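You operate a simulated robot arm through the tools that you are given. There is no shell and no other tool. Be economical: measure what you need, move in short steps, check, and stop when the job is done.

You run a simulated robot arm. Do the job below in one go: nothing can be reset, and whatever is moved stays where it is left.

JOB
Put things in order on the top of the mending bench. At the end: the white stone (marked "Chalk") stands where the gold brass weight stood; the clear tall glass is on the grey backing board; the black iron weight stands where the clear tall glass stood; the gold brass weight stands where the black iron weight stood; the white paper ball stands where the white stone stood; whatever was shut is shut again. Leave all else as you found it, and nothing knocked over. Set down upright: tall glass.
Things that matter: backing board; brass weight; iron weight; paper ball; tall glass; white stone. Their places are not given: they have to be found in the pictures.

Only the result counts: the job must be done as asked and must still hold three seconds after the hand-in. Knocking over, shifting, dropping, spilling or breaking anything else fails it.

ROBOT AND FRAMES
A 6-joint arm with a two-finger parallel gripper, fixed in place. Base frame: the origin is at the foot of the arm, x ahead of it, y to its left, z up; the work surface is at about z = 0.85. Lengths are in m, angles in degrees, forces in N, time in s.
With the tool pointing down near the work surface it reaches from about 0.36 to 0.76 m from the base axis. Its first joint turns from -66.0 to 66.0 degrees. Payload 2.45 kg.
The tool frame sits at the grasp point between the pads (the TCP): z along the fingers, y along the line on which they close. The tips reach 0.024 m beyond it. The gripper opens to 0.068 m. The fingers are 0.017 m wide and 0.01 m thick; the gripper's body (0.04 by 0.07 m) begins 0.041 m behind the TCP.
Orientation is that of the tool frame in the base frame, as a unit quaternion [x, y, z, w]. With the fingers straight down and closing along the base's y, the tool's x points along the base's -x, its y along +y and its z along -z.

CONTROLS
- The arm moves only by the tool play_rows. Its argument "steps" is a list of rows, each a list of 7 numbers: the closure, from 0 (fully open) to 1 (shut), then the shift along the tool's x, y, z in units of 300 mm (1.0 is 300 mm), then the turn, a rotation vector about the tool's x, y, z in units of 45 degrees (1.0 is 45 degrees). In form: [[gripper, tx, ty, tz, rx, ry, rz], ...]. A call has 1 to 12 rows; each row is the pose to reach, as a shift and turn from the pose commanded when the call began, along the tool's axes at that moment. A call with a number of a shift or a turn outside -1 to 1 is refused whole. A row lasts 0.2 s, in which the tool goes at most 0.05 m and 8.6 degrees; a call with a longer step from one row to the next is refused whole, and so is a gripper value outside its range. A pose out of reach is approached as far as the arm can. The call stops where the force on the tool passes 40 N (or 10 N more than at its start, if that is more) or the arm is blocked; 0.2 s more then pass. Each finger travels about 0.108 m/s and halts on what it meets, pressing with about 34 N; the grip force reading is that of the motor and also rises with nothing between the fingers. The clock runs only during rows and for 0.2 s after the last one: add rows that repeat a pose to give the fingers time. The reply holds the time, the measured pose of the TCP, the force on the tool along the base axes, the opening and the grip force, in the units named above and with some noise, with the torque about the TCP (base axes, N m) and any sound that the robot's microphone picked up.
- Cameras (640 x 400 px; columns grow to the right, rows downward): "scene" is fixed at [0.1528, 0.4081, 1.4524]; the picture's right is [-0.86, -0.51, 0.00], its down [-0.34, 0.58, -0.74] and it looks along [0.38, -0.64, -0.67] (base axes); focal length 279 px, centre (320, 200). "wrist" rides on the gripper at [0.084, 0.011, -0.075] in the tool frame; the picture's right is [-0.13, 0.99, 0.00], its down [-0.60, -0.08, -0.79] and it looks along [-0.79, -0.10, 0.61] (tool axes); focal length 251 px, centre (320, 200).
- capture(camera): a new picture of that camera. The clock stands still meanwhile.
- locate(camera, pixels): for up to 12 pixels [column, row] of the newest picture of that camera ("zoom" is the newest enlarged one), the place [x, y, z] in the base frame of the surface seen there, good to about 0.003 m. The clock stands still meanwhile.
- close_up(camera, box): a new picture of the part [left, top, right, bottom] of that camera's present view, enlarged. The clock stands still meanwhile.
- close_job(): hands the job in; it is judged then, once.

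Keep the steps short. Do not move on a guess: measure, check each grasp and each placing, and mend mistakes. In all there are 80 turns and 46 pictures (those below and enlarged ones count). Leave the gripper open and the arm clear of the work at the hand-in unless told otherwise, and finish with a single line.

The tools are called after ">>>" by a JSON object that holds its "name" and its "arguments". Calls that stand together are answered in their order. play_rows: Moves the arm, as the interface text tells. Its arguments: {"type":"object","properties":{"steps":{"type":"array","items":{"type":"array","items":{"type":"number"}}}},"required":["steps"]} The other tools are called the same way: capture (camera) takes a picture; locate (camera, pixels) gives the place of the surface under pixels of a picture; close_up (camera, box) takes an enlarged picture of a part of a camera's view; close_job () hands the job in.

At the start:

```text
clock: 0.0
eef_pos: [0.4053, -0.2407, 1.1457]
tcp_rot: [-0.001, 1.0, 0.0, 0.0]
ft_force: [0.6, 0.2, -1.3]
torque: [0.01, -0.03, 0.02]
width: 0.0681
grasp_force: 0.1
```

scene: 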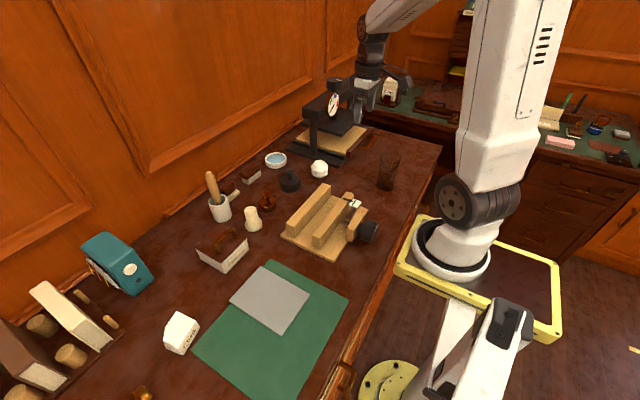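
wrist: 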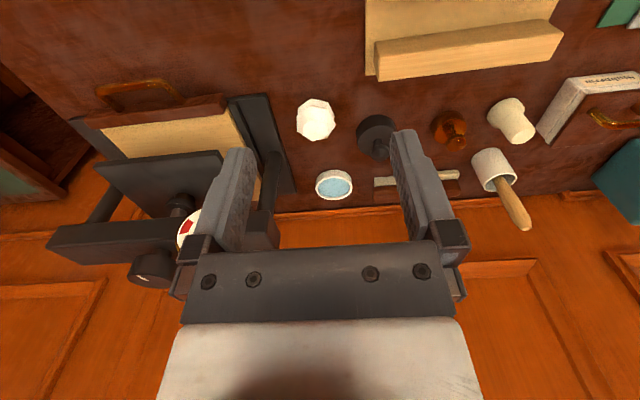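

I see a paper ball near (319,168), a black weight (290,180), a brass-like item (268,203), a glass-like item (388,172), a stone (181,332) and a grey board (270,300). I'll enlarge these to check.

>>> {"name": "close_up", "arguments": {"camera": "scene", "box": [200, 130, 420, 270]}}

>>> {"name": "close_up", "arguments": {"camera": "scene", "box": [0, 220, 360, 400]}}

```text
2.86 times, centred on (310, 200) of scene
```

zoom: 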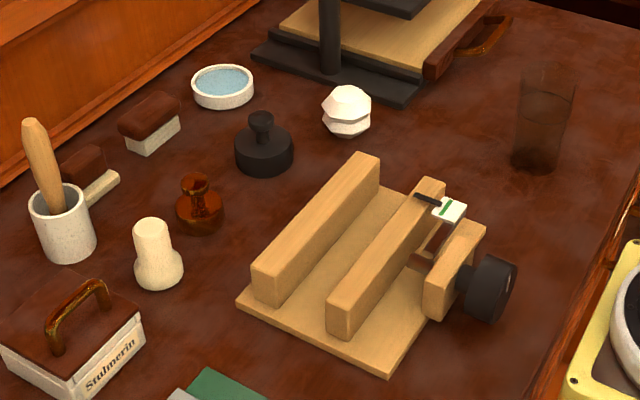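

```text
1.78 times, centred on (180, 310) of scene
```

zoom: 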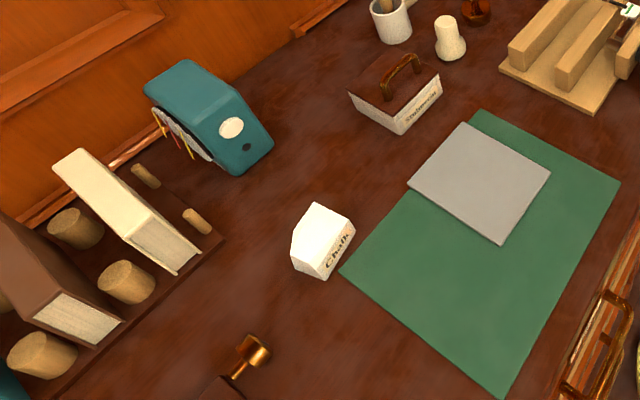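

The items are clear now. I'll measure them on the scene picture.

>>> {"name": "locate", "arguments": {"camera": "scene", "pixels": [[319, 164], [319, 173], [290, 171], [290, 185], [268, 194], [269, 206], [388, 172], [384, 187], [181, 325], [175, 345], [190, 340], [181, 316]]}}

>>> {"name": "locate", "arguments": {"camera": "scene", "pixels": [[264, 267], [309, 297], [282, 333], [230, 303], [270, 300], [253, 211], [275, 160], [300, 190], [393, 160], [378, 160], [280, 196], [330, 178]]}}

>>> {"name": "capture", "arguments": {"camera": "wrist"}}

```text
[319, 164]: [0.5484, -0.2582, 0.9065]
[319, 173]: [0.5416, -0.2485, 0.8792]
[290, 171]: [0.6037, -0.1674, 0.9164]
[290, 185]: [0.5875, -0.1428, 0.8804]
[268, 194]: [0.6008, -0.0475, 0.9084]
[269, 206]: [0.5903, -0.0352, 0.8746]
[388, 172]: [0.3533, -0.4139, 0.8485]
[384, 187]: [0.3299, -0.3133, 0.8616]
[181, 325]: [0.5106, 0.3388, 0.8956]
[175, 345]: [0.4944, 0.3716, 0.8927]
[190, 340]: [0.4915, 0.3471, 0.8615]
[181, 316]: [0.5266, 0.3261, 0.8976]
```

```text
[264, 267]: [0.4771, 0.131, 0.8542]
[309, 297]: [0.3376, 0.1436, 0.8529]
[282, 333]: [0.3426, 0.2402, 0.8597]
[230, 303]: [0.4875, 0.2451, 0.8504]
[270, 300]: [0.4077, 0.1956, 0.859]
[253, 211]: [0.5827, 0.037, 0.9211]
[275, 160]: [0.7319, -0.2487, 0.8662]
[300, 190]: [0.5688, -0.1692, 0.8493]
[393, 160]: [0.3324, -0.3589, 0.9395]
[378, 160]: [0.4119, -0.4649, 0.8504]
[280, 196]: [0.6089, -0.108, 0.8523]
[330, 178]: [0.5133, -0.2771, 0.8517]
```

```text
41 pictures are left
```

wrist: 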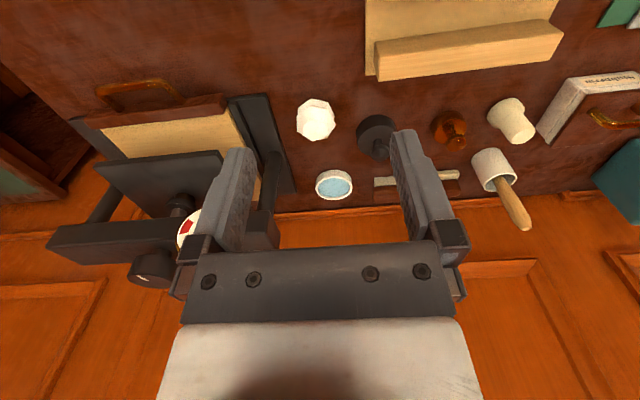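

All five are visible. The glass readings pass through to what is behind it, so I'll zoom tightly on it and on the others.

>>> {"name": "close_up", "arguments": {"camera": "scene", "box": [356, 145, 420, 200]}}

```text
7.27 times, centred on (388, 172) of scene
```

zoom: 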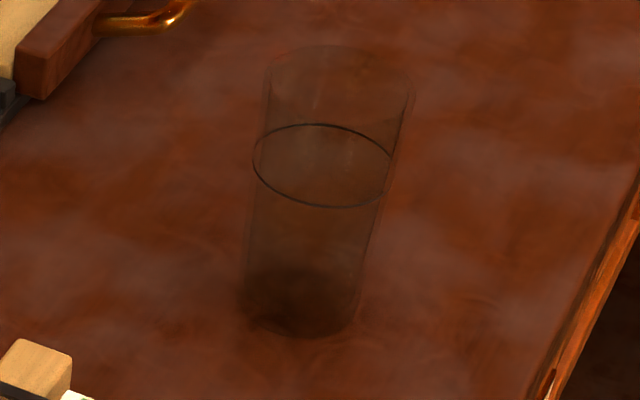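

The glass holds liquid (ring at mid height), so it must stay level. I'll measure its foot, sides and rim.

>>> {"name": "locate", "arguments": {"camera": "zoom", "pixels": [[300, 336], [246, 305], [358, 315], [300, 300], [300, 280], [254, 170], [390, 165], [267, 75], [414, 88], [345, 45], [310, 230], [320, 165]]}}

>>> {"name": "close_up", "arguments": {"camera": "scene", "box": [240, 140, 340, 220]}}

```text
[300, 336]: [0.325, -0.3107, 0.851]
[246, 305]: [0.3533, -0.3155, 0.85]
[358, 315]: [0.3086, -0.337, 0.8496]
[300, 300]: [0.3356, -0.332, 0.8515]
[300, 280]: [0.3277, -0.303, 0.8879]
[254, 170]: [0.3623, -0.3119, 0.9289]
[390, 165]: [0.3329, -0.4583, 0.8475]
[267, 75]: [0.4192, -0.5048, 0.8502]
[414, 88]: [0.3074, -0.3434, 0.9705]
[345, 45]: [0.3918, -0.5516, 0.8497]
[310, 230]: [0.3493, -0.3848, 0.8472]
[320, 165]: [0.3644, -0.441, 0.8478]
```

```text
5.00 times, centred on (290, 180) of scene
```

zoom: 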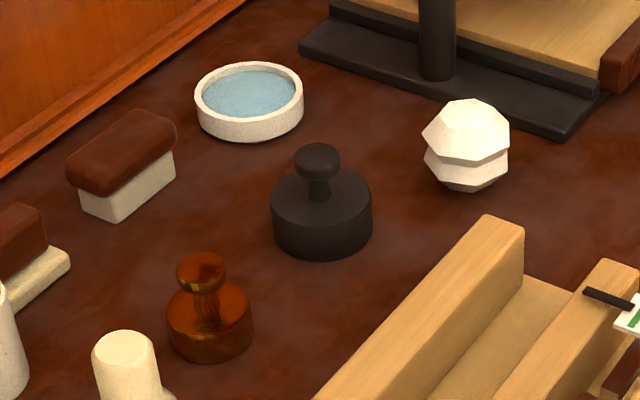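

Glass centre ≈ (0.334,-0.332), radius about 0.027, rim near z 0.97. Next I measure the weights and ball on this zoom.

>>> {"name": "locate", "arguments": {"camera": "zoom", "pixels": [[317, 153], [299, 160], [337, 160], [272, 225], [371, 225], [322, 257], [322, 225], [201, 262], [178, 270], [226, 270], [168, 325], [252, 325]]}}

>>> {"name": "locate", "arguments": {"camera": "zoom", "pixels": [[210, 360], [210, 335], [467, 105], [425, 145], [509, 135], [467, 140], [467, 185], [428, 165], [507, 165], [345, 250], [320, 182], [205, 308]]}}

>>> {"name": "close_up", "arguments": {"camera": "scene", "box": [150, 300, 230, 364]}}

```text
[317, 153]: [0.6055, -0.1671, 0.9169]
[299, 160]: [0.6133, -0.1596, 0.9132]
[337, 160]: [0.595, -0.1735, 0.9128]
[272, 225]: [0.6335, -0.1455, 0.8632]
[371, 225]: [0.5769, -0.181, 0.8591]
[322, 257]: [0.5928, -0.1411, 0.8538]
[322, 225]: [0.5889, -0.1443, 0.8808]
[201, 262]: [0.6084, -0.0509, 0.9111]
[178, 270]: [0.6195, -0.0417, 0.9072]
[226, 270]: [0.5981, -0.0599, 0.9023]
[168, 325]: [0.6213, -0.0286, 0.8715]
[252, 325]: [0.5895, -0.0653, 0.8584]
```

```text
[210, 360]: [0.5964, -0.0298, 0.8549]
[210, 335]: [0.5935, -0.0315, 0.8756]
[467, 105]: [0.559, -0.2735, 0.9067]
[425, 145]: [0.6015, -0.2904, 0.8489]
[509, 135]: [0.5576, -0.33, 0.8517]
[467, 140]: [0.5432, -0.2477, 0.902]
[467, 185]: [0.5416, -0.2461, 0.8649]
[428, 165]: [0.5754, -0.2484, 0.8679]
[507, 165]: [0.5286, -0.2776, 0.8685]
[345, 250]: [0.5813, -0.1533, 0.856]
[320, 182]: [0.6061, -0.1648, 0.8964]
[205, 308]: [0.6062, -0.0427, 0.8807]
```

```text
6.25 times, centred on (190, 332) of scene
```

zoom: 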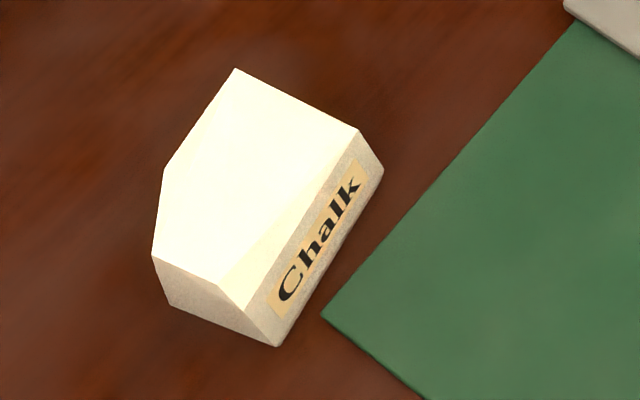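

Now the stone's corners and the board edge beside it.

>>> {"name": "locate", "arguments": {"camera": "zoom", "pixels": [[237, 72], [356, 132], [380, 172], [275, 344], [240, 306], [218, 280], [155, 256], [172, 303], [166, 172], [230, 200], [310, 250], [325, 318]]}}

>>> {"name": "close_up", "arguments": {"camera": "scene", "box": [190, 250, 350, 400]}}

```text
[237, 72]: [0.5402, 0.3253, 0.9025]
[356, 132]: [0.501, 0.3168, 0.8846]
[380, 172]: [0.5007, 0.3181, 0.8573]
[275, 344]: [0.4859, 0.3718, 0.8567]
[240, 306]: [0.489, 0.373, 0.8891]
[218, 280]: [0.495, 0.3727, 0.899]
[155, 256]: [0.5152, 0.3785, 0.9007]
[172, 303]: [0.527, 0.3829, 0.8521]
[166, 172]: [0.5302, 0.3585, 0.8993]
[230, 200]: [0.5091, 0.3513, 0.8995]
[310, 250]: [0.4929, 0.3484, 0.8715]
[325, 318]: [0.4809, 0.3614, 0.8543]
```

```text
2.67 times, centred on (270, 325) of scene
```

zoom: 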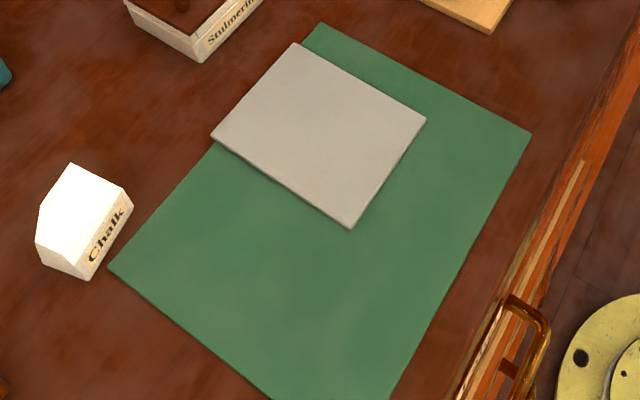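

The glass widens upward: from the pixels its rim is about 0.063 across, close to the 0.068 opening. I'll move to (0.30,-0.332,1.08) to see it with the wrist camera.

>>> {"name": "play_rows", "arguments": {"steps": [[0, 0.07, -0.061, 0.044, 0, 0, 0], [0, 0.14, -0.122, 0.088, 0, 0, 0], [0, 0.21, -0.182, 0.131, 0, 0, 0], [0, 0.28, -0.243, 0.175, 0, 0, 0], [0, 0.351, -0.304, 0.219, 0, 0, 0], [0, 0.351, -0.304, 0.219, 0, 0, 0]]}}

>>> {"name": "capture", "arguments": {"camera": "wrist"}}

```text
clock: 1.4
eef_pos: [0.2994, -0.332, 1.0798]
tcp_rot: [0.001, 1.0, 0.0, -0.001]
ft_force: [-0.2, -0.4, -0.1]
torque: [0.01, -0.03, -0.01]
width: 0.0682
grasp_force: 0.0
```

```text
36 pictures are left
```

wrist: 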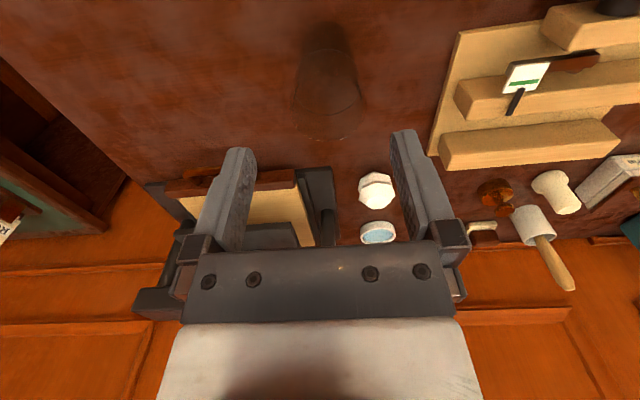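

>>> {"name": "close_up", "arguments": {"camera": "wrist", "box": [260, 20, 400, 150]}}

```text
3.08 times, centred on (330, 85) of wrist
```

zoom: 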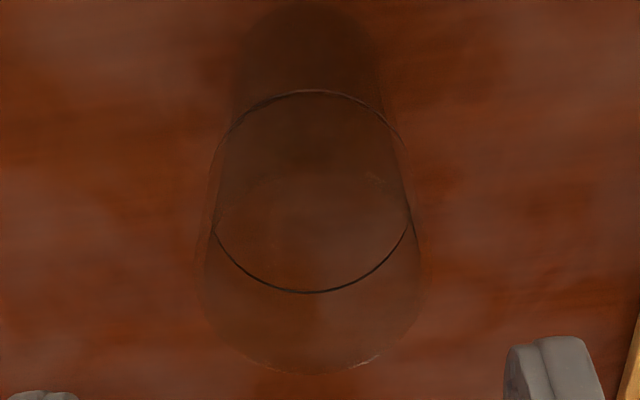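

I'll measure the rim and foot points in this view.

>>> {"name": "locate", "arguments": {"camera": "zoom", "pixels": [[312, 371], [360, 360], [260, 358], [203, 270], [421, 265], [205, 310], [418, 305], [235, 60], [380, 60], [310, 8], [310, 291], [310, 220]]}}

```text
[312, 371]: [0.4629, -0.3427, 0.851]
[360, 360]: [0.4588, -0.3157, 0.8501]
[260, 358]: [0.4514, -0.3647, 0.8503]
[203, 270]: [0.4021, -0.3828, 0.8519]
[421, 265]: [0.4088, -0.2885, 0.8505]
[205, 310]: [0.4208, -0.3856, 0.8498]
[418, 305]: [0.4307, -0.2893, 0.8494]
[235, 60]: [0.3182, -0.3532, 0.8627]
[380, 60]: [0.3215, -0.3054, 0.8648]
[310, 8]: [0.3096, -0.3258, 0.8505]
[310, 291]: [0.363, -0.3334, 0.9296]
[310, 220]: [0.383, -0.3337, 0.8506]
```

Different rays agree: the glass centre is about (0.335,-0.331), the rim about 0.06 wide at z≈0.97. I'll stop just above the rim, with the tips near 0.978, and check the straddle.

>>> {"name": "play_rows", "arguments": {"steps": [[0, -0.06, 0.003, 0, 0, 0, 0], [0, -0.119, 0.003, 0.05, 0, 0, 0], [0, -0.119, 0.003, 0.15, 0, 0, 0], [0, -0.119, 0.003, 0.22, 0, 0, 0], [0, -0.119, 0.003, 0.259, 0, 0, 0], [0, -0.119, 0.003, 0.259, 0, 0, 0]]}}

>>> {"name": "close_up", "arguments": {"camera": "wrist", "box": [180, 0, 480, 200]}}

>>> {"name": "close_up", "arguments": {"camera": "scene", "box": [350, 120, 430, 200]}}

```text
clock: 2.8
eef_pos: [0.3356, -0.3318, 1.0021]
tcp_rot: [0.0, 1.0, 0.0, 0.0]
ft_force: [0.1, 0.6, -0.1]
torque: [-0.02, 0.02, 0.0]
width: 0.0679
grasp_force: 0.1
```

```text
2.00 times, centred on (330, 100) of wrist
```

zoom: 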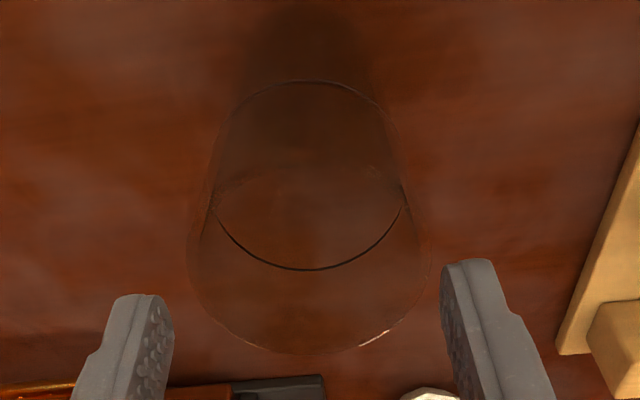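

```text
5.00 times, centred on (390, 160) of scene
```

zoom: 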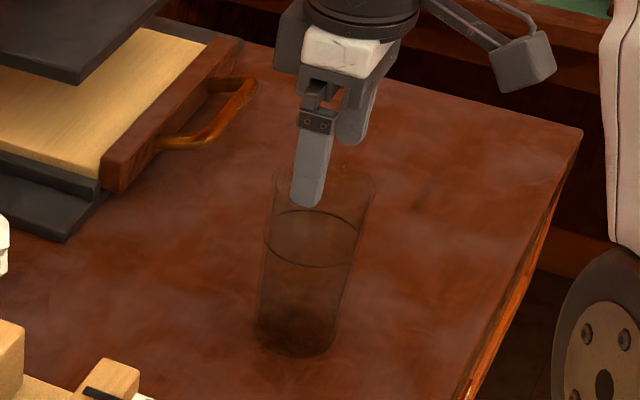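

Finger gap centre and rim centre both sit at column 307, with some 4 mm clear on either side. Descending gently to z≈0.943.

>>> {"name": "play_rows", "arguments": {"steps": [[0, 0, 0, 0.03, 0, 0, 0], [0, 0, 0, 0.06, 0, 0, 0], [0, 0, 0, 0.1, 0, 0, 0], [0, 0, 0, 0.14, 0, 0, 0], [0, 0, 0, 0.17, 0, 0, 0], [0, 0, 0, 0.195, 0, 0, 0], [0, 0, 0, 0.195, 0, 0, 0]]}}

>>> {"name": "close_up", "arguments": {"camera": "wrist", "box": [180, 0, 480, 200]}}

```text
clock: 4.4
eef_pos: [0.3373, -0.3328, 0.9426]
tcp_rot: [0.001, 1.0, 0.0, 0.0]
ft_force: [0.5, 0.7, -0.3]
torque: [-0.05, 0.01, -0.01]
width: 0.0681
grasp_force: 0.0
```

```text
2.00 times, centred on (330, 100) of wrist
```

zoom: 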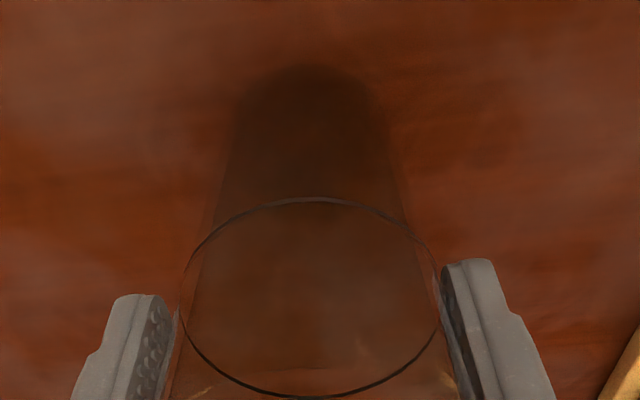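

It straddles without contact. Closing gradually.

>>> {"name": "play_rows", "arguments": {"steps": [[0.04, 0, 0, 0, 0, 0, 0], [0.08, 0, 0, 0, 0, 0, 0], [0.11, 0, 0, 0, 0, 0, 0], [0.14, 0, 0, 0, 0, 0, 0], [0.17, 0, 0, 0, 0, 0, 0], [0.2, 0, 0, 0, 0, 0, 0], [0.25, 0, 0, 0, 0, 0, 0], [0.3, 0, 0, 0, 0, 0, 0], [0.4, 0, 0, 0, 0, 0, 0]]}}

```text
clock: 6.4
eef_pos: [0.3358, -0.3331, 0.9421]
tcp_rot: [0.0, 1.0, 0.0, 0.0]
ft_force: [0.0, 0.4, 0.2]
torque: [-0.01, 0.02, -0.03]
width: 0.0618
grasp_force: 34.4
```

Held at width 0.0618, force 34 N. Lifting slowly by 0.15 m.

>>> {"name": "play_rows", "arguments": {"steps": [[0.4, 0, 0, -0.02, 0, 0, 0], [0.4, 0, 0, -0.06, 0, 0, 0], [0.4, 0, 0, -0.12, 0, 0, 0], [0.4, 0, 0, -0.19, 0, 0, 0], [0.4, 0, 0, -0.27, 0, 0, 0], [0.4, 0, 0, -0.35, 0, 0, 0], [0.4, 0, 0, -0.42, 0, 0, 0], [0.4, 0, 0, -0.47, 0, 0, 0], [0.4, 0, 0, -0.5, 0, 0, 0], [0.4, 0, 0, -0.5, 0, 0, 0]]}}

>>> {"name": "close_up", "arguments": {"camera": "scene", "box": [320, 70, 440, 190]}}

```text
clock: 8.6
eef_pos: [0.3348, -0.3326, 1.0917]
tcp_rot: [0.002, 1.0, 0.0, 0.0]
ft_force: [-0.3, 0.3, -1.4]
torque: [0.01, -0.03, 0.04]
width: 0.0546
grasp_force: 34.0
```

```text
3.33 times, centred on (380, 130) of scene
```

zoom: 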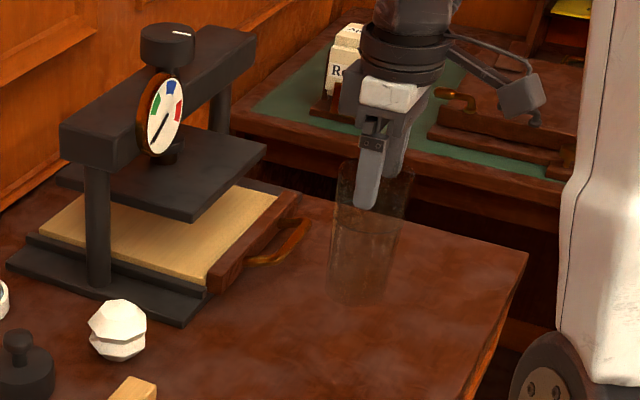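

The grip width changed from 0.0618 to 0.0546 during the lift, so the glass may have shifted. I'll look closer before going on.

>>> {"name": "close_up", "arguments": {"camera": "scene", "box": [360, 90, 420, 170]}}

>>> {"name": "close_up", "arguments": {"camera": "wrist", "box": [180, 0, 480, 200]}}

```text
5.00 times, centred on (390, 130) of scene
```

zoom: 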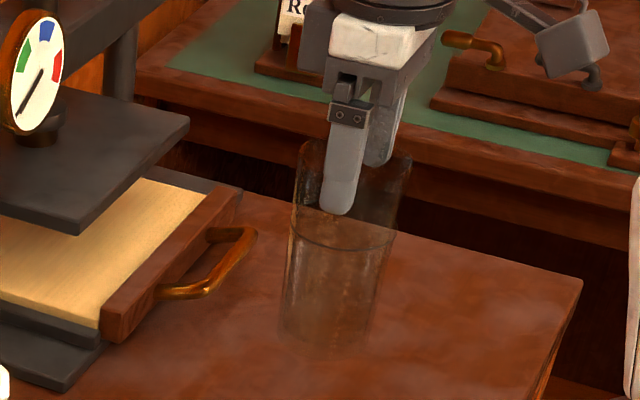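

```text
2.00 times, centred on (330, 100) of wrist
```

zoom: 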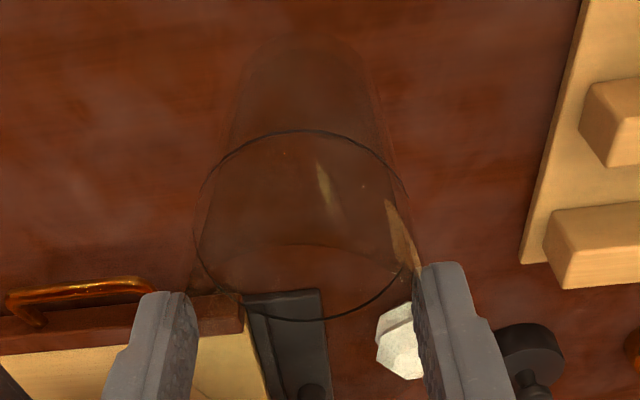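

The liquid ring now looks lower relative to the fingers. I'll measure the points on the glass in a fresh scene zoom.

>>> {"name": "close_up", "arguments": {"camera": "scene", "box": [368, 110, 408, 165]}}

>>> {"name": "locate", "arguments": {"camera": "wrist", "pixels": [[330, 5], [335, 60], [330, 160]]}}

```text
7.27 times, centred on (388, 138) of scene
```

zoom: 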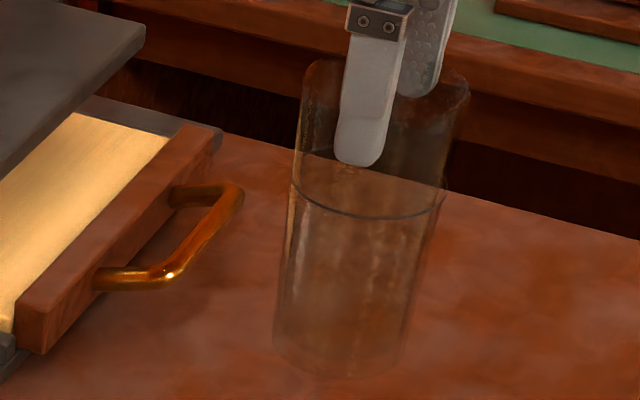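

```text
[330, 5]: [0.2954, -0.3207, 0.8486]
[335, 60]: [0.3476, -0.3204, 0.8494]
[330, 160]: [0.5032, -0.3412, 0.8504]
```

The glass has slid down in the fingers: they now hold only its top few millimetres. I'm lowering it straight back to its own spot at once.

>>> {"name": "play_rows", "arguments": {"steps": [[0.4, 0, 0, 0.06, 0, 0, 0], [0.4, 0, 0, 0.14, 0, 0, 0], [0.4, 0, 0, 0.22, 0, 0, 0], [0.4, 0, 0, 0.28, 0, 0, 0], [0.4, 0, 0, 0.32, 0, 0, 0], [0.4, 0, 0, 0.345, 0, 0, 0], [0.4, 0, 0, 0.36, 0, 0, 0], [0.4, 0, 0, 0.37, 0, 0, 0]]}}

>>> {"name": "close_up", "arguments": {"camera": "scene", "box": [356, 130, 416, 200]}}

```text
clock: 10.4
eef_pos: [0.3347, -0.3319, 0.9821]
tcp_rot: [0.0, 1.0, -0.001, -0.001]
ft_force: [0.0, 0.0, -2.3]
torque: [0.0, 0.02, -0.02]
width: 0.0547
grasp_force: 34.0
```

```text
5.71 times, centred on (386, 165) of scene
```

zoom: 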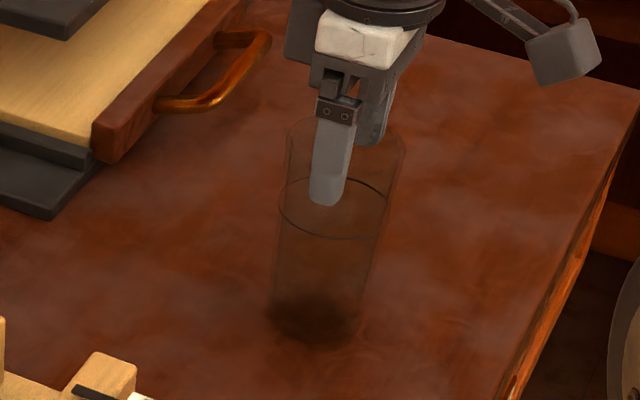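

Width is steady at 0.0547 and the glass is back a few millimetres above its spot. I'm lowering in tiny steps to feel the table.

>>> {"name": "play_rows", "arguments": {"steps": [[0.4, 0, 0, 0.005, 0, 0, 0], [0.4, 0, 0, 0.01, 0, 0, 0], [0.4, 0, 0, 0.01, 0, 0, 0]]}}

```text
clock: 11.2
eef_pos: [0.3349, -0.3321, 0.9793]
tcp_rot: [0.0, 1.0, 0.001, 0.0]
ft_force: [0.1, 0.3, -2.0]
torque: [-0.01, -0.02, -0.01]
width: 0.0547
grasp_force: 33.9
```

>>> {"name": "play_rows", "arguments": {"steps": [[0.4, 0, 0, 0.005, 0, 0, 0], [0.4, 0, 0, 0.01, 0, 0, 0], [0.4, 0, 0, 0.01, 0, 0, 0]]}}

```text
clock: 12.0
eef_pos: [0.3351, -0.3317, 0.9768]
tcp_rot: [0.0, 1.0, -0.001, 0.002]
ft_force: [-3.3, 4.4, 20.0]
torque: [0.18, 0.03, -0.02]
width: 0.0544
grasp_force: 33.9
```

Contact: the glass stands on the table again. I'll relax the push, open, and look at it.

>>> {"name": "play_rows", "arguments": {"steps": [[0.4, 0, 0, -0.007, 0, 0, 0], [0.3, 0, 0, -0.007, 0, 0, 0], [0.15, 0, 0, -0.007, 0, 0, 0], [0.05, 0, 0, -0.007, 0, 0, 0], [0, 0, 0, -0.007, 0, 0, 0], [0, 0, 0, -0.007, 0, 0, 0]]}}

>>> {"name": "close_up", "arguments": {"camera": "wrist", "box": [180, 0, 480, 200]}}

>>> {"name": "close_up", "arguments": {"camera": "scene", "box": [356, 145, 420, 200]}}

```text
clock: 13.4
eef_pos: [0.3349, -0.3315, 0.9768]
tcp_rot: [0.0, 1.0, 0.0, 0.0]
ft_force: [-0.5, 0.3, 0.0]
torque: [-0.03, -0.03, 0.0]
width: 0.0679
grasp_force: 0.0
```

```text
2.00 times, centred on (330, 100) of wrist
```

zoom: 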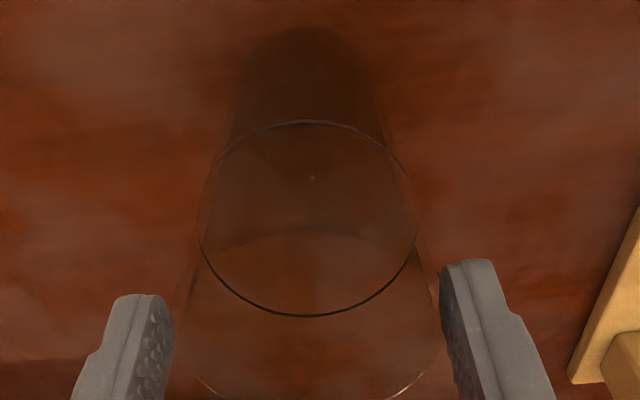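

```text
7.27 times, centred on (388, 172) of scene
```

zoom: 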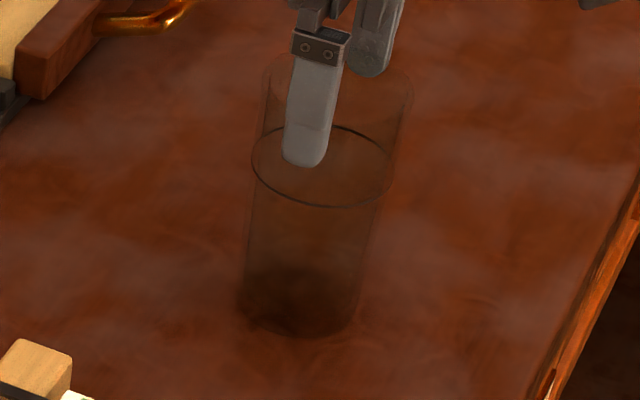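

The glass stands exactly as at first, level unchanged. To understand the grip, I'll close here at z 0.977 and read the width.

>>> {"name": "play_rows", "arguments": {"steps": [[0.05, 0, 0, 0, 0, 0, 0], [0.1, 0, 0, 0, 0, 0, 0], [0.15, 0, 0, 0, 0, 0, 0], [0.2, 0, 0, 0, 0, 0, 0], [0.3, 0, 0, 0, 0, 0, 0], [0.4, 0, 0, 0, 0, 0, 0], [0.4, 0, 0, 0, 0, 0, 0]]}}

>>> {"name": "close_up", "arguments": {"camera": "wrist", "box": [180, 0, 480, 200]}}

```text
clock: 15.0
eef_pos: [0.336, -0.3318, 0.977]
tcp_rot: [0.0, 1.0, 0.0, 0.0]
ft_force: [-0.2, 1.0, -0.3]
torque: [0.07, -0.01, -0.05]
width: 0.0543
grasp_force: 33.9
```

```text
2.00 times, centred on (330, 100) of wrist
```

zoom: 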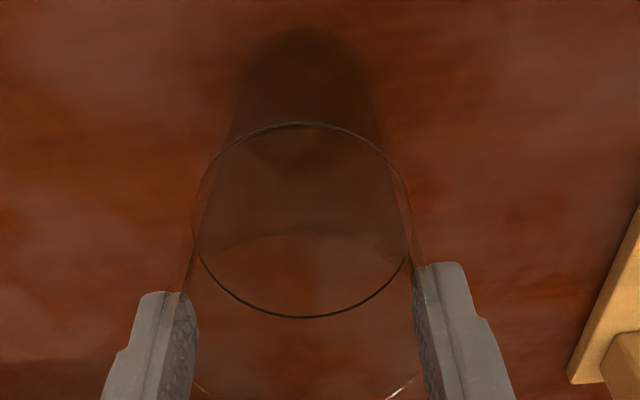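

Now the width is 0.0543, which is the true glass diameter. The first grip at z 0.942 jammed the rim against the finger bases and then slipped. I'll regrip a little lower at z≈0.964, with the rim still within the pads.

>>> {"name": "play_rows", "arguments": {"steps": [[0.2, 0, 0, 0, 0, 0, 0], [0.05, 0, 0, 0, 0, 0, 0], [0, 0, 0, 0, 0, 0, 0], [0, 0, 0, 0.02, 0, 0, 0], [0, 0, 0, 0.043, 0, 0, 0], [0, 0, 0, 0.043, 0, 0, 0], [0.08, 0, 0, 0.043, 0, 0, 0], [0.14, 0, 0, 0.043, 0, 0, 0], [0.2, 0, 0, 0.043, 0, 0, 0], [0.3, 0, 0, 0.043, 0, 0, 0], [0.4, 0, 0, 0.043, 0, 0, 0], [0.4, 0, 0, 0.043, 0, 0, 0]]}}

```text
clock: 17.6
eef_pos: [0.3355, -0.3318, 0.9646]
tcp_rot: [0.0, 1.0, 0.0, 0.0]
ft_force: [0.5, 0.3, 0.3]
torque: [0.03, -0.01, 0.02]
width: 0.0547
grasp_force: 33.8
```

Width 0.0547 again, a proper pad grip. A small test lift of 20 mm.

>>> {"name": "play_rows", "arguments": {"steps": [[0.4, 0, 0, -0.015, 0, 0, 0], [0.4, 0, 0, -0.035, 0, 0, 0], [0.4, 0, 0, -0.06, 0, 0, 0], [0.4, 0, 0, -0.067, 0, 0, 0], [0.4, 0, 0, -0.067, 0, 0, 0]]}}

>>> {"name": "close_up", "arguments": {"camera": "wrist", "box": [180, 0, 480, 200]}}

```text
clock: 18.8
eef_pos: [0.3348, -0.3322, 0.985]
tcp_rot: [0.001, 1.0, 0.001, -0.001]
ft_force: [-0.5, 0.2, -1.7]
torque: [0.01, -0.01, 0.0]
width: 0.0547
grasp_force: 33.9
```

```text
2.00 times, centred on (330, 100) of wrist
```

zoom: 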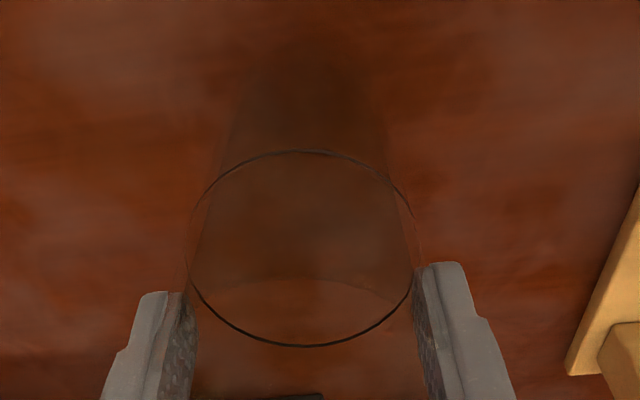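

No slip. Lifting to z≈1.10 and starting the travel toward the board.

>>> {"name": "play_rows", "arguments": {"steps": [[0.4, 0, 0, -0.04, 0, 0, 0], [0.4, 0, 0, -0.12, 0, 0, 0], [0.4, 0, 0, -0.21, 0, 0, 0], [0.4, 0, 0, -0.3, 0, 0, 0], [0.4, 0, 0, -0.36, 0, 0, 0], [0.4, 0, 0, -0.383, 0, 0, 0], [0.4, -0.005, 0.03, -0.383, 0, 0, 0], [0.4, -0.02, 0.1, -0.383, 0, 0, 0], [0.4, -0.04, 0.2, -0.383, 0, 0, 0], [0.4, -0.06, 0.3, -0.383, 0, 0, 0], [0.4, -0.07, 0.36, -0.383, 0, 0, 0], [0.4, -0.07, 0.38, -0.383, 0, 0, 0]]}}

```text
clock: 21.4
eef_pos: [0.3568, -0.2184, 1.1006]
tcp_rot: [0.0, 1.0, -0.001, 0.0]
ft_force: [-0.6, -0.6, -2.7]
torque: [0.03, 0.04, 0.05]
width: 0.0546
grasp_force: 33.7
```

Steady. Continuing across.

>>> {"name": "play_rows", "arguments": {"steps": [[0.4, -0.005, 0.03, 0, 0, 0, 0], [0.4, -0.02, 0.1, 0, 0, 0, 0], [0.4, -0.04, 0.2, 0, 0, 0, 0], [0.4, -0.055, 0.3, 0, 0, 0, 0], [0.4, -0.07, 0.4, 0, 0, 0, 0], [0.4, -0.085, 0.5, 0, 0, 0, 0], [0.4, -0.1, 0.6, 0, 0, 0, 0], [0.4, -0.115, 0.7, 0, 0, 0, 0], [0.4, -0.13, 0.8, 0, 0, 0, 0], [0.4, -0.145, 0.88, 0, 0, 0, 0], [0.4, -0.15, 0.93, 0, 0, 0, 0], [0.4, -0.15, 0.95, 0, 0, 0, 0]]}}

>>> {"name": "capture", "arguments": {"camera": "scene"}}

```text
clock: 24.0
eef_pos: [0.3996, 0.0664, 1.1018]
tcp_rot: [0.0, 1.0, 0.0, 0.0]
ft_force: [0.9, 0.3, -1.8]
torque: [0.01, -0.03, -0.02]
width: 0.0547
grasp_force: 33.4
```

```text
22 pictures are left
```

scene: 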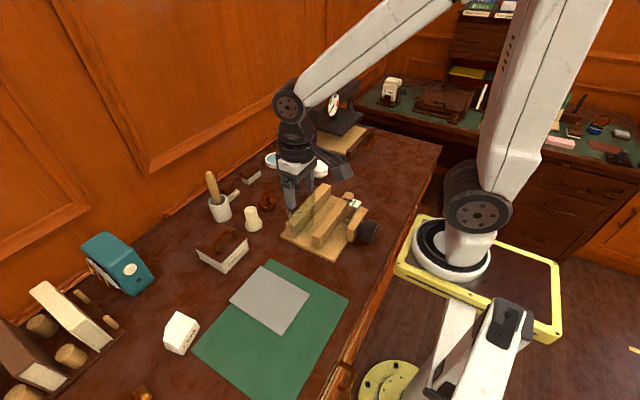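

Still held. On to above the board centre (0.411,0.192), then lowering to just above the surface.

>>> {"name": "play_rows", "arguments": {"steps": [[0.4, -0.003, 0.04, 0, 0, 0, 0], [0.4, -0.01, 0.12, 0, 0, 0, 0], [0.4, -0.02, 0.22, 0, 0, 0, 0], [0.4, -0.03, 0.32, 0, 0, 0, 0], [0.4, -0.035, 0.39, 0, 0, 0, 0], [0.4, -0.035, 0.42, 0, 0, 0, 0], [0.4, -0.035, 0.42, 0.04, 0, 0, 0], [0.4, -0.035, 0.42, 0.13, 0, 0, 0], [0.4, -0.035, 0.42, 0.23, 0, 0, 0], [0.4, -0.035, 0.42, 0.32, 0, 0, 0], [0.4, -0.035, 0.42, 0.375, 0, 0, 0], [0.4, -0.035, 0.42, 0.4, 0, 0, 0]]}}

```text
clock: 26.6
eef_pos: [0.4118, 0.1915, 0.9791]
tcp_rot: [0.0, 1.0, 0.0, 0.001]
ft_force: [-0.3, -0.3, -1.9]
torque: [0.02, -0.02, -0.01]
width: 0.0547
grasp_force: 33.6
```

Lowering in 2 mm steps to feel the board.

>>> {"name": "play_rows", "arguments": {"steps": [[0.4, 0, 0, 0.007, 0, 0, 0], [0.4, 0, 0, 0.014, 0, 0, 0], [0.4, 0, 0, 0.018, 0, 0, 0], [0.4, 0, 0, 0.018, 0, 0, 0]]}}

```text
clock: 27.6
eef_pos: [0.4122, 0.1925, 0.974]
tcp_rot: [0.0, 1.0, 0.0, 0.0]
ft_force: [-0.1, -0.8, 0.7]
torque: [-0.19, -0.03, 0.01]
width: 0.0546
grasp_force: 34.2
```

The force went from -1.9 to +0.7 N, so it's touching. Opening slowly and then rising.

>>> {"name": "play_rows", "arguments": {"steps": [[0.4, 0, 0, 0.002, 0, 0, 0], [0.25, 0, 0, 0.002, 0, 0, 0], [0.15, 0, 0, 0.002, 0, 0, 0], [0.05, 0, 0, 0.002, 0, 0, 0], [0, 0, 0, 0.002, 0, 0, 0], [0, 0, 0, 0.002, 0, 0, 0], [0, 0, 0, -0.04, 0, 0, 0], [0, 0, 0, -0.1, 0, 0, 0], [0, 0, 0, -0.2, 0, 0, 0], [0, 0, 0, -0.33, 0, 0, 0], [0, 0, 0, -0.45, 0, 0, 0], [0, 0, 0, -0.45, 0, 0, 0]]}}

>>> {"name": "capture", "arguments": {"camera": "wrist"}}

```text
clock: 30.2
eef_pos: [0.4134, 0.1925, 1.1111]
tcp_rot: [0.0, 1.0, 0.0, 0.0]
ft_force: [0.5, -0.5, 0.4]
torque: [0.02, -0.01, -0.01]
width: 0.068
grasp_force: 0.1
```

```text
21 pictures are left
```

wrist: 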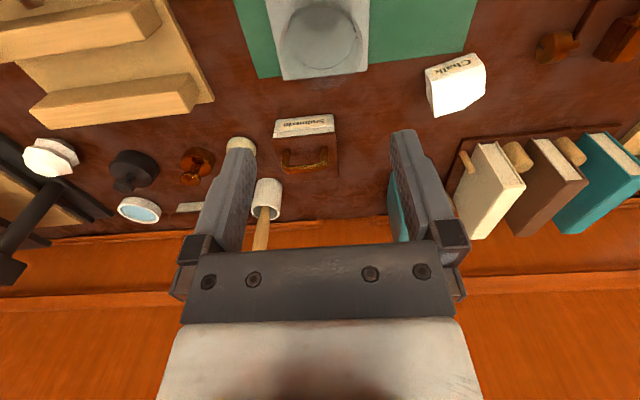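

The glass stands upright on the board. Next, over to the iron weight near (0.606,-0.166).

>>> {"name": "play_rows", "arguments": {"steps": [[0, -0.05, -0.15, 0, 0, 0, 0], [0, -0.1, -0.3, 0, 0, 0, 0], [0, -0.15, -0.45, 0, 0, 0, 0], [0, -0.2, -0.6, 0, 0, 0, 0], [0, -0.25, -0.75, 0, 0, 0, 0], [0, -0.3, -0.9, 0, 0, 0, 0], [0, -0.3, -0.9, 0, 0, 0, 0]]}}

>>> {"name": "play_rows", "arguments": {"steps": [[0, -0.08, -0.1, 0.05, 0, 0, 0], [0, -0.16, -0.2, 0.1, 0, 0, 0], [0, -0.24, -0.295, 0.15, 0, 0, 0], [0, -0.242, -0.295, 0.24, 0, 0, 0], [0, -0.242, -0.295, 0.32, 0, 0, 0], [0, -0.242, -0.295, 0.32, 0, 0, 0]]}}

>>> {"name": "capture", "arguments": {"camera": "wrist"}}

```text
clock: 31.8
eef_pos: [0.5035, -0.0766, 1.109]
tcp_rot: [0.0, 1.0, -0.001, 0.001]
ft_force: [-0.5, -0.7, -0.1]
torque: [0.01, 0.02, 0.0]
width: 0.068
grasp_force: 0.0
```

```text
clock: 33.2
eef_pos: [0.5756, -0.1653, 1.0136]
tcp_rot: [0.0, 1.0, 0.001, 0.0]
ft_force: [-0.7, 0.1, 0.2]
torque: [0.01, -0.01, 0.0]
width: 0.0683
grasp_force: 0.0
```

```text
20 pictures are left
```

wrist: 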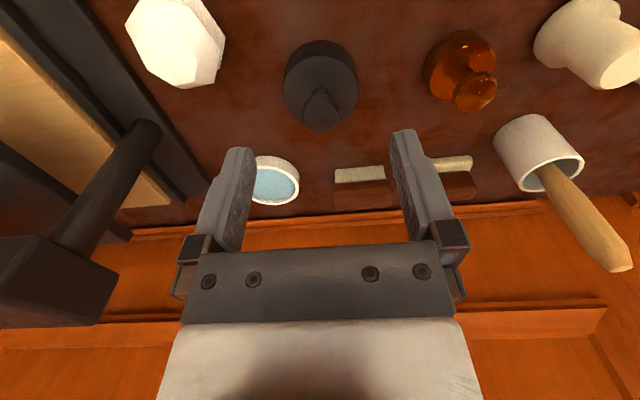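

Now I measure knob and body of iron, brass and ball in this picture.

>>> {"name": "locate", "arguments": {"camera": "wrist", "pixels": [[321, 108], [304, 110], [340, 110], [321, 128], [286, 80], [356, 75], [318, 42], [476, 88], [457, 90], [494, 90], [426, 70], [492, 60]]}}

>>> {"name": "locate", "arguments": {"camera": "wrist", "pixels": [[180, 35], [130, 30], [222, 45], [170, 80], [205, 85], [455, 35], [165, 2], [321, 90]]}}

```text
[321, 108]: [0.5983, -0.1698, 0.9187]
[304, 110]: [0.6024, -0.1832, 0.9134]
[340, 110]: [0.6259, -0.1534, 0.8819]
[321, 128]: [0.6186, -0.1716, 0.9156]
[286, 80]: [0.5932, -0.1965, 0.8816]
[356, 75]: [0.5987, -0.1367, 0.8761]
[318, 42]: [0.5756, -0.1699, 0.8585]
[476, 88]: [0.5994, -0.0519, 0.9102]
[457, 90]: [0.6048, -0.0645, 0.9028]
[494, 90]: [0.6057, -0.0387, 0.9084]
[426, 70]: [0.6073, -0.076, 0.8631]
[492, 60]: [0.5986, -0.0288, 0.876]
```

```text
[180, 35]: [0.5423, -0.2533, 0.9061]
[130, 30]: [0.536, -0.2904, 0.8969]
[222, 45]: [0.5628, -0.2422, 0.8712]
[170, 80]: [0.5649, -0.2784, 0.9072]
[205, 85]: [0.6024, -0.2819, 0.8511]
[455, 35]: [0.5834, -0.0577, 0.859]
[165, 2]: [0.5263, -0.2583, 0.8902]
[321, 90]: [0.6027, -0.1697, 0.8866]
```

Iron centre ≈ (0.607,-0.168), knob z 0.902–0.918. Brass ≈ (0.607,-0.050), ball ≈ (0.552,-0.264). Descending over the iron knob to z 0.911 and closing.

>>> {"name": "play_rows", "arguments": {"steps": [[0, -0.105, -0.009, 0, 0, 0, 0], [0, -0.105, -0.009, 0.1, 0, 0, 0], [0, -0.105, -0.009, 0.2, 0, 0, 0], [0, -0.105, -0.009, 0.28, 0, 0, 0], [0, -0.105, -0.009, 0.32, 0, 0, 0], [0, -0.105, -0.009, 0.342, 0, 0, 0], [0, -0.105, -0.009, 0.342, 0, 0, 0]]}}

>>> {"name": "play_rows", "arguments": {"steps": [[0.2, 0, 0, 0, 0, 0, 0], [0.4, 0, 0, 0, 0, 0, 0], [0.5, 0, 0, 0, 0, 0, 0], [0.57, 0, 0, 0, 0, 0, 0], [0.63, 0, 0, 0, 0, 0, 0], [0.7, 0, 0, 0, 0, 0, 0], [0.8, 0, 0, 0, 0, 0, 0], [0.9, 0, 0, 0, 0, 0, 0]]}}

```text
clock: 34.8
eef_pos: [0.606, -0.1678, 0.9119]
tcp_rot: [0.0, 1.0, 0.0, 0.0]
ft_force: [1.2, 0.7, -1.2]
torque: [-0.02, -0.01, 0.03]
width: 0.0683
grasp_force: 0.1
```

```text
clock: 36.6
eef_pos: [0.6051, -0.1692, 0.9113]
tcp_rot: [0.0, 1.0, 0.0, -0.001]
ft_force: [-0.4, -4.7, 2.3]
torque: [-0.05, -0.06, -0.08]
width: 0.0299
grasp_force: 34.0
```

Holding at width 0.030. Test lift of 30 mm.

>>> {"name": "play_rows", "arguments": {"steps": [[0.9, 0, 0, -0.02, 0, 0, 0], [0.9, 0, 0, -0.06, 0, 0, 0], [0.9, 0, 0, -0.1, 0, 0, 0], [0.9, 0, 0, -0.1, 0, 0, 0]]}}

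>>> {"name": "capture", "arguments": {"camera": "wrist"}}

```text
clock: 37.6
eef_pos: [0.6053, -0.1674, 0.9405]
tcp_rot: [-0.001, 1.0, 0.0, -0.001]
ft_force: [0.3, 0.2, -8.3]
torque: [0.03, 0.06, 0.01]
width: 0.03
grasp_force: 34.0
```

```text
19 pictures are left
```

wrist: 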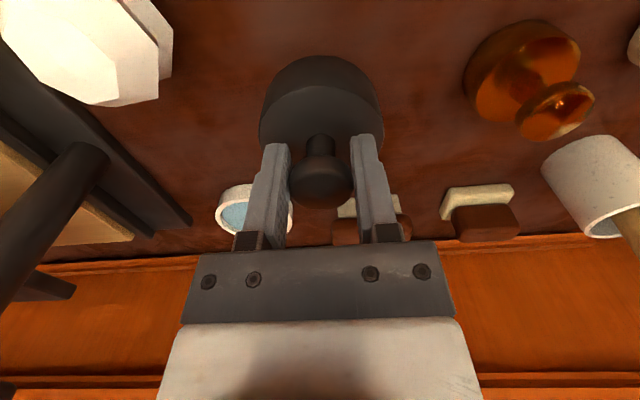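

Held, with about 8 N of weight and the knob centred. Lifting to 1.08 and going toward (0.40,-0.20), clear of the ball and press.

>>> {"name": "play_rows", "arguments": {"steps": [[0.9, 0, 0, -0.06, 0, 0, 0], [0.9, 0, 0, -0.18, 0, 0, 0], [0.9, 0, 0, -0.3, 0, 0, 0], [0.9, 0, 0, -0.42, 0, 0, 0], [0.9, 0.02, 0, -0.467, 0, 0, 0], [0.9, 0.13, -0.02, -0.467, 0, 0, 0], [0.9, 0.26, -0.04, -0.467, 0, 0, 0], [0.9, 0.39, -0.06, -0.467, 0, 0, 0], [0.9, 0.52, -0.08, -0.467, 0, 0, 0], [0.9, 0.63, -0.1, -0.467, 0, 0, 0], [0.9, 0.683, -0.11, -0.467, 0, 0, 0], [0.9, 0.683, -0.11, -0.467, 0, 0, 0]]}}

```text
clock: 40.2
eef_pos: [0.398, -0.2006, 1.0803]
tcp_rot: [0.0, 1.0, 0.0, 0.0]
ft_force: [1.0, -0.2, -8.9]
torque: [-0.01, 0.03, 0.01]
width: 0.0297
grasp_force: 34.2
```

Now to the glass's old spot (0.334,-0.331), down to z≈0.92.

>>> {"name": "play_rows", "arguments": {"steps": [[0.9, 0.03, -0.06, 0, 0, 0, 0], [0.9, 0.09, -0.18, 0, 0, 0, 0], [0.9, 0.15, -0.31, 0, 0, 0, 0], [0.9, 0.2, -0.41, 0, 0, 0, 0], [0.9, 0.213, -0.435, 0.02, 0, 0, 0], [0.9, 0.213, -0.435, 0.12, 0, 0, 0], [0.9, 0.213, -0.435, 0.24, 0, 0, 0], [0.9, 0.213, -0.435, 0.36, 0, 0, 0], [0.9, 0.213, -0.435, 0.45, 0, 0, 0], [0.9, 0.213, -0.435, 0.51, 0, 0, 0], [0.9, 0.213, -0.435, 0.537, 0, 0, 0], [0.9, 0.213, -0.435, 0.537, 0, 0, 0]]}}

```text
clock: 42.8
eef_pos: [0.3373, -0.3326, 0.9209]
tcp_rot: [0.0, 1.0, 0.0, 0.0]
ft_force: [-0.1, -0.4, -9.4]
torque: [0.0, 0.04, 0.02]
width: 0.0299
grasp_force: 33.9
```

Lowering the last centimetre until the weight comes off.

>>> {"name": "play_rows", "arguments": {"steps": [[0.9, 0.004, 0.004, 0.012, 0, 0, 0], [0.9, 0.004, 0.004, 0.022, 0, 0, 0], [0.9, 0.004, 0.004, 0.029, 0, 0, 0], [0.9, 0.004, 0.004, 0.029, 0, 0, 0]]}}

```text
clock: 43.8
eef_pos: [0.3356, -0.3317, 0.9121]
tcp_rot: [0.0, 1.0, 0.0, 0.0]
ft_force: [1.2, -0.1, -8.9]
torque: [-0.05, 0.02, -0.03]
width: 0.0298
grasp_force: 34.2
```

>>> {"name": "play_rows", "arguments": {"steps": [[0.9, 0, 0, 0.004, 0, 0, 0], [0.9, 0, 0, 0.008, 0, 0, 0], [0.9, 0, 0, 0.008, 0, 0, 0]]}}

```text
clock: 44.6
eef_pos: [0.336, -0.3325, 0.9103]
tcp_rot: [0.0, 1.0, -0.001, 0.001]
ft_force: [-3.0, 6.4, 25.5]
torque: [0.07, -0.1, 0.0]
width: 0.0299
grasp_force: 34.2
```

Standing on the bench. Easing up slightly, opening, rising and looking.

>>> {"name": "play_rows", "arguments": {"steps": [[0.9, 0, 0, -0.004, 0, 0, 0], [0.6, 0, 0, -0.004, 0, 0, 0], [0.4, 0, 0, -0.004, 0, 0, 0], [0.2, 0, 0, -0.004, 0, 0, 0], [0, 0, 0, -0.004, 0, 0, 0], [0, 0, 0, -0.06, 0, 0, 0], [0, 0, 0, -0.18, 0, 0, 0], [0, 0, 0, -0.33, 0, 0, 0], [0, 0, 0, -0.46, 0, 0, 0], [0, 0, 0, -0.55, 0, 0, 0], [0, 0, 0, -0.55, 0, 0, 0]]}}

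>>> {"name": "close_up", "arguments": {"camera": "scene", "box": [220, 110, 430, 240]}}

```text
clock: 47.0
eef_pos: [0.338, -0.3312, 1.0724]
tcp_rot: [0.0, 1.0, 0.0, 0.001]
ft_force: [-0.3, 0.7, -0.1]
torque: [0.01, -0.03, 0.0]
width: 0.0678
grasp_force: 0.1
```

```text
3.05 times, centred on (325, 175) of scene
```

zoom: 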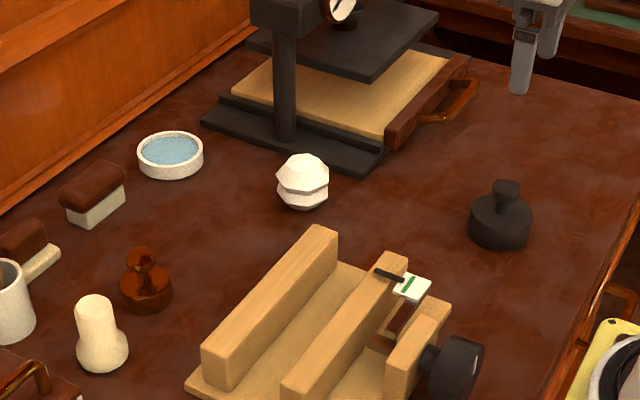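

The iron stands where the glass was. Next, to above the brass weight (0.607,-0.050).

>>> {"name": "play_rows", "arguments": {"steps": [[0, -0.1, 0.104, 0, 0, 0, 0], [0, -0.2, 0.208, 0, 0, 0, 0], [0, -0.3, 0.312, 0, 0, 0, 0], [0, -0.4, 0.416, 0, 0, 0, 0], [0, -0.5, 0.52, 0, 0, 0, 0], [0, -0.6, 0.625, 0, 0, 0, 0], [0, -0.7, 0.73, 0, 0, 0, 0], [0, -0.8, 0.835, 0.05, 0, 0, 0], [0, -0.897, 0.937, 0.1, 0, 0, 0], [0, -0.897, 0.937, 0.2, 0, 0, 0], [0, -0.897, 0.937, 0.3, 0, 0, 0], [0, -0.897, 0.937, 0.3, 0, 0, 0]]}}

>>> {"name": "capture", "arguments": {"camera": "wrist"}}

```text
clock: 49.6
eef_pos: [0.6056, -0.0498, 0.9854]
tcp_rot: [0.0, 1.0, 0.0, 0.0]
ft_force: [-0.1, 0.0, 0.5]
torque: [0.01, -0.02, 0.02]
width: 0.0678
grasp_force: 0.0
```

```text
17 pictures are left
```

wrist: 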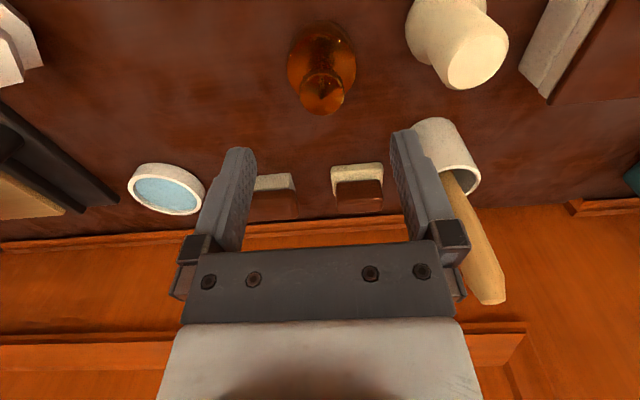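

>>> {"name": "locate", "arguments": {"camera": "wrist", "pixels": [[322, 90], [304, 92], [343, 90], [322, 112], [288, 65], [356, 62], [321, 24], [415, 40], [450, 80], [420, 135], [500, 290], [472, 75]]}}

```text
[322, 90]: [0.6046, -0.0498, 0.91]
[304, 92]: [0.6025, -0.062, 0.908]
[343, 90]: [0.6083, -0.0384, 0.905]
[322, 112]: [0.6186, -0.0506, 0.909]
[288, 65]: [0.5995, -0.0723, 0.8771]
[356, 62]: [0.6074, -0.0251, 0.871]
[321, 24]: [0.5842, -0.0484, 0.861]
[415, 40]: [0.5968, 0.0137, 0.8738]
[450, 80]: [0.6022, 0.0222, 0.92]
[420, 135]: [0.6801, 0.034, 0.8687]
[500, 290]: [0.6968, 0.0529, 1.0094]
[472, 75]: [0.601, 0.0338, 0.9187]
```

Brass centre (0.607,-0.050), knob top 0.910, body top 0.877. Descending to z 0.9045 and closing.

>>> {"name": "play_rows", "arguments": {"steps": [[0, -0.006, 0, 0.08, 0, 0, 0], [0, -0.006, 0, 0.16, 0, 0, 0], [0, -0.006, 0, 0.22, 0, 0, 0], [0, -0.006, 0, 0.25, 0, 0, 0], [0, -0.006, 0, 0.268, 0, 0, 0], [0, -0.006, 0, 0.268, 0, 0, 0], [0.3, -0.006, 0, 0.268, 0, 0, 0], [0.5, -0.006, 0, 0.268, 0, 0, 0], [0.58, -0.006, 0, 0.268, 0, 0, 0], [0.65, -0.006, 0, 0.268, 0, 0, 0], [0.75, -0.006, 0, 0.268, 0, 0, 0], [0.9, -0.006, 0, 0.268, 0, 0, 0]]}}

>>> {"name": "play_rows", "arguments": {"steps": [[0.9, 0, 0, 0, 0, 0, 0], [0.9, 0, 0, 0, 0, 0, 0], [0.9, 0, 0, -0.02, 0, 0, 0], [0.9, 0, 0, -0.06, 0, 0, 0], [0.9, 0, 0, -0.1, 0, 0, 0], [0.9, 0, 0, -0.1, 0, 0, 0]]}}

```text
clock: 52.2
eef_pos: [0.606, -0.0506, 0.9043]
tcp_rot: [0.0, 1.0, 0.0, 0.0]
ft_force: [0.4, 1.5, 1.1]
torque: [0.04, -0.01, 0.0]
width: 0.0297
grasp_force: 34.2
```

```text
clock: 53.6
eef_pos: [0.6064, -0.0498, 0.9337]
tcp_rot: [0.0, 1.0, 0.0, 0.0]
ft_force: [0.3, 0.6, -5.0]
torque: [-0.01, 0.03, -0.03]
width: 0.0299
grasp_force: 33.9
```

Held, with about 5 N of weight. Moving to the iron's old place (0.607,-0.169).

>>> {"name": "play_rows", "arguments": {"steps": [[0.9, 0, 0, -0.06, 0, 0, 0], [0.9, 0, -0.02, -0.12, 0, 0, 0], [0.9, 0, -0.12, -0.12, 0, 0, 0], [0.9, 0, -0.24, -0.12, 0, 0, 0], [0.9, 0, -0.35, -0.12, 0, 0, 0], [0.9, 0, -0.397, -0.12, 0, 0, 0], [0.9, 0, -0.397, -0.06, 0, 0, 0], [0.9, 0, -0.397, 0.02, 0, 0, 0], [0.9, 0, -0.397, 0.065, 0, 0, 0], [0.9, 0, -0.397, 0.09, 0, 0, 0], [0.9, 0, -0.397, 0.09, 0, 0, 0]]}}

```text
clock: 56.0
eef_pos: [0.6072, -0.1685, 0.9066]
tcp_rot: [0.0, 1.0, 0.001, 0.0]
ft_force: [0.1, -0.3, -4.7]
torque: [-0.02, -0.03, 0.03]
width: 0.0297
grasp_force: 33.8
```

>>> {"name": "play_rows", "arguments": {"steps": [[0.9, 0, 0, 0.004, 0, 0, 0], [0.9, 0, 0, 0.008, 0, 0, 0], [0.9, 0, 0, 0.01, 0, 0, 0], [0.9, 0, 0, 0.01, 0, 0, 0]]}}

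```text
clock: 57.0
eef_pos: [0.6074, -0.1687, 0.9042]
tcp_rot: [0.0, 1.0, -0.001, 0.002]
ft_force: [-0.4, 0.2, 9.0]
torque: [0.1, 0.34, -0.01]
width: 0.0296
grasp_force: 34.0
```

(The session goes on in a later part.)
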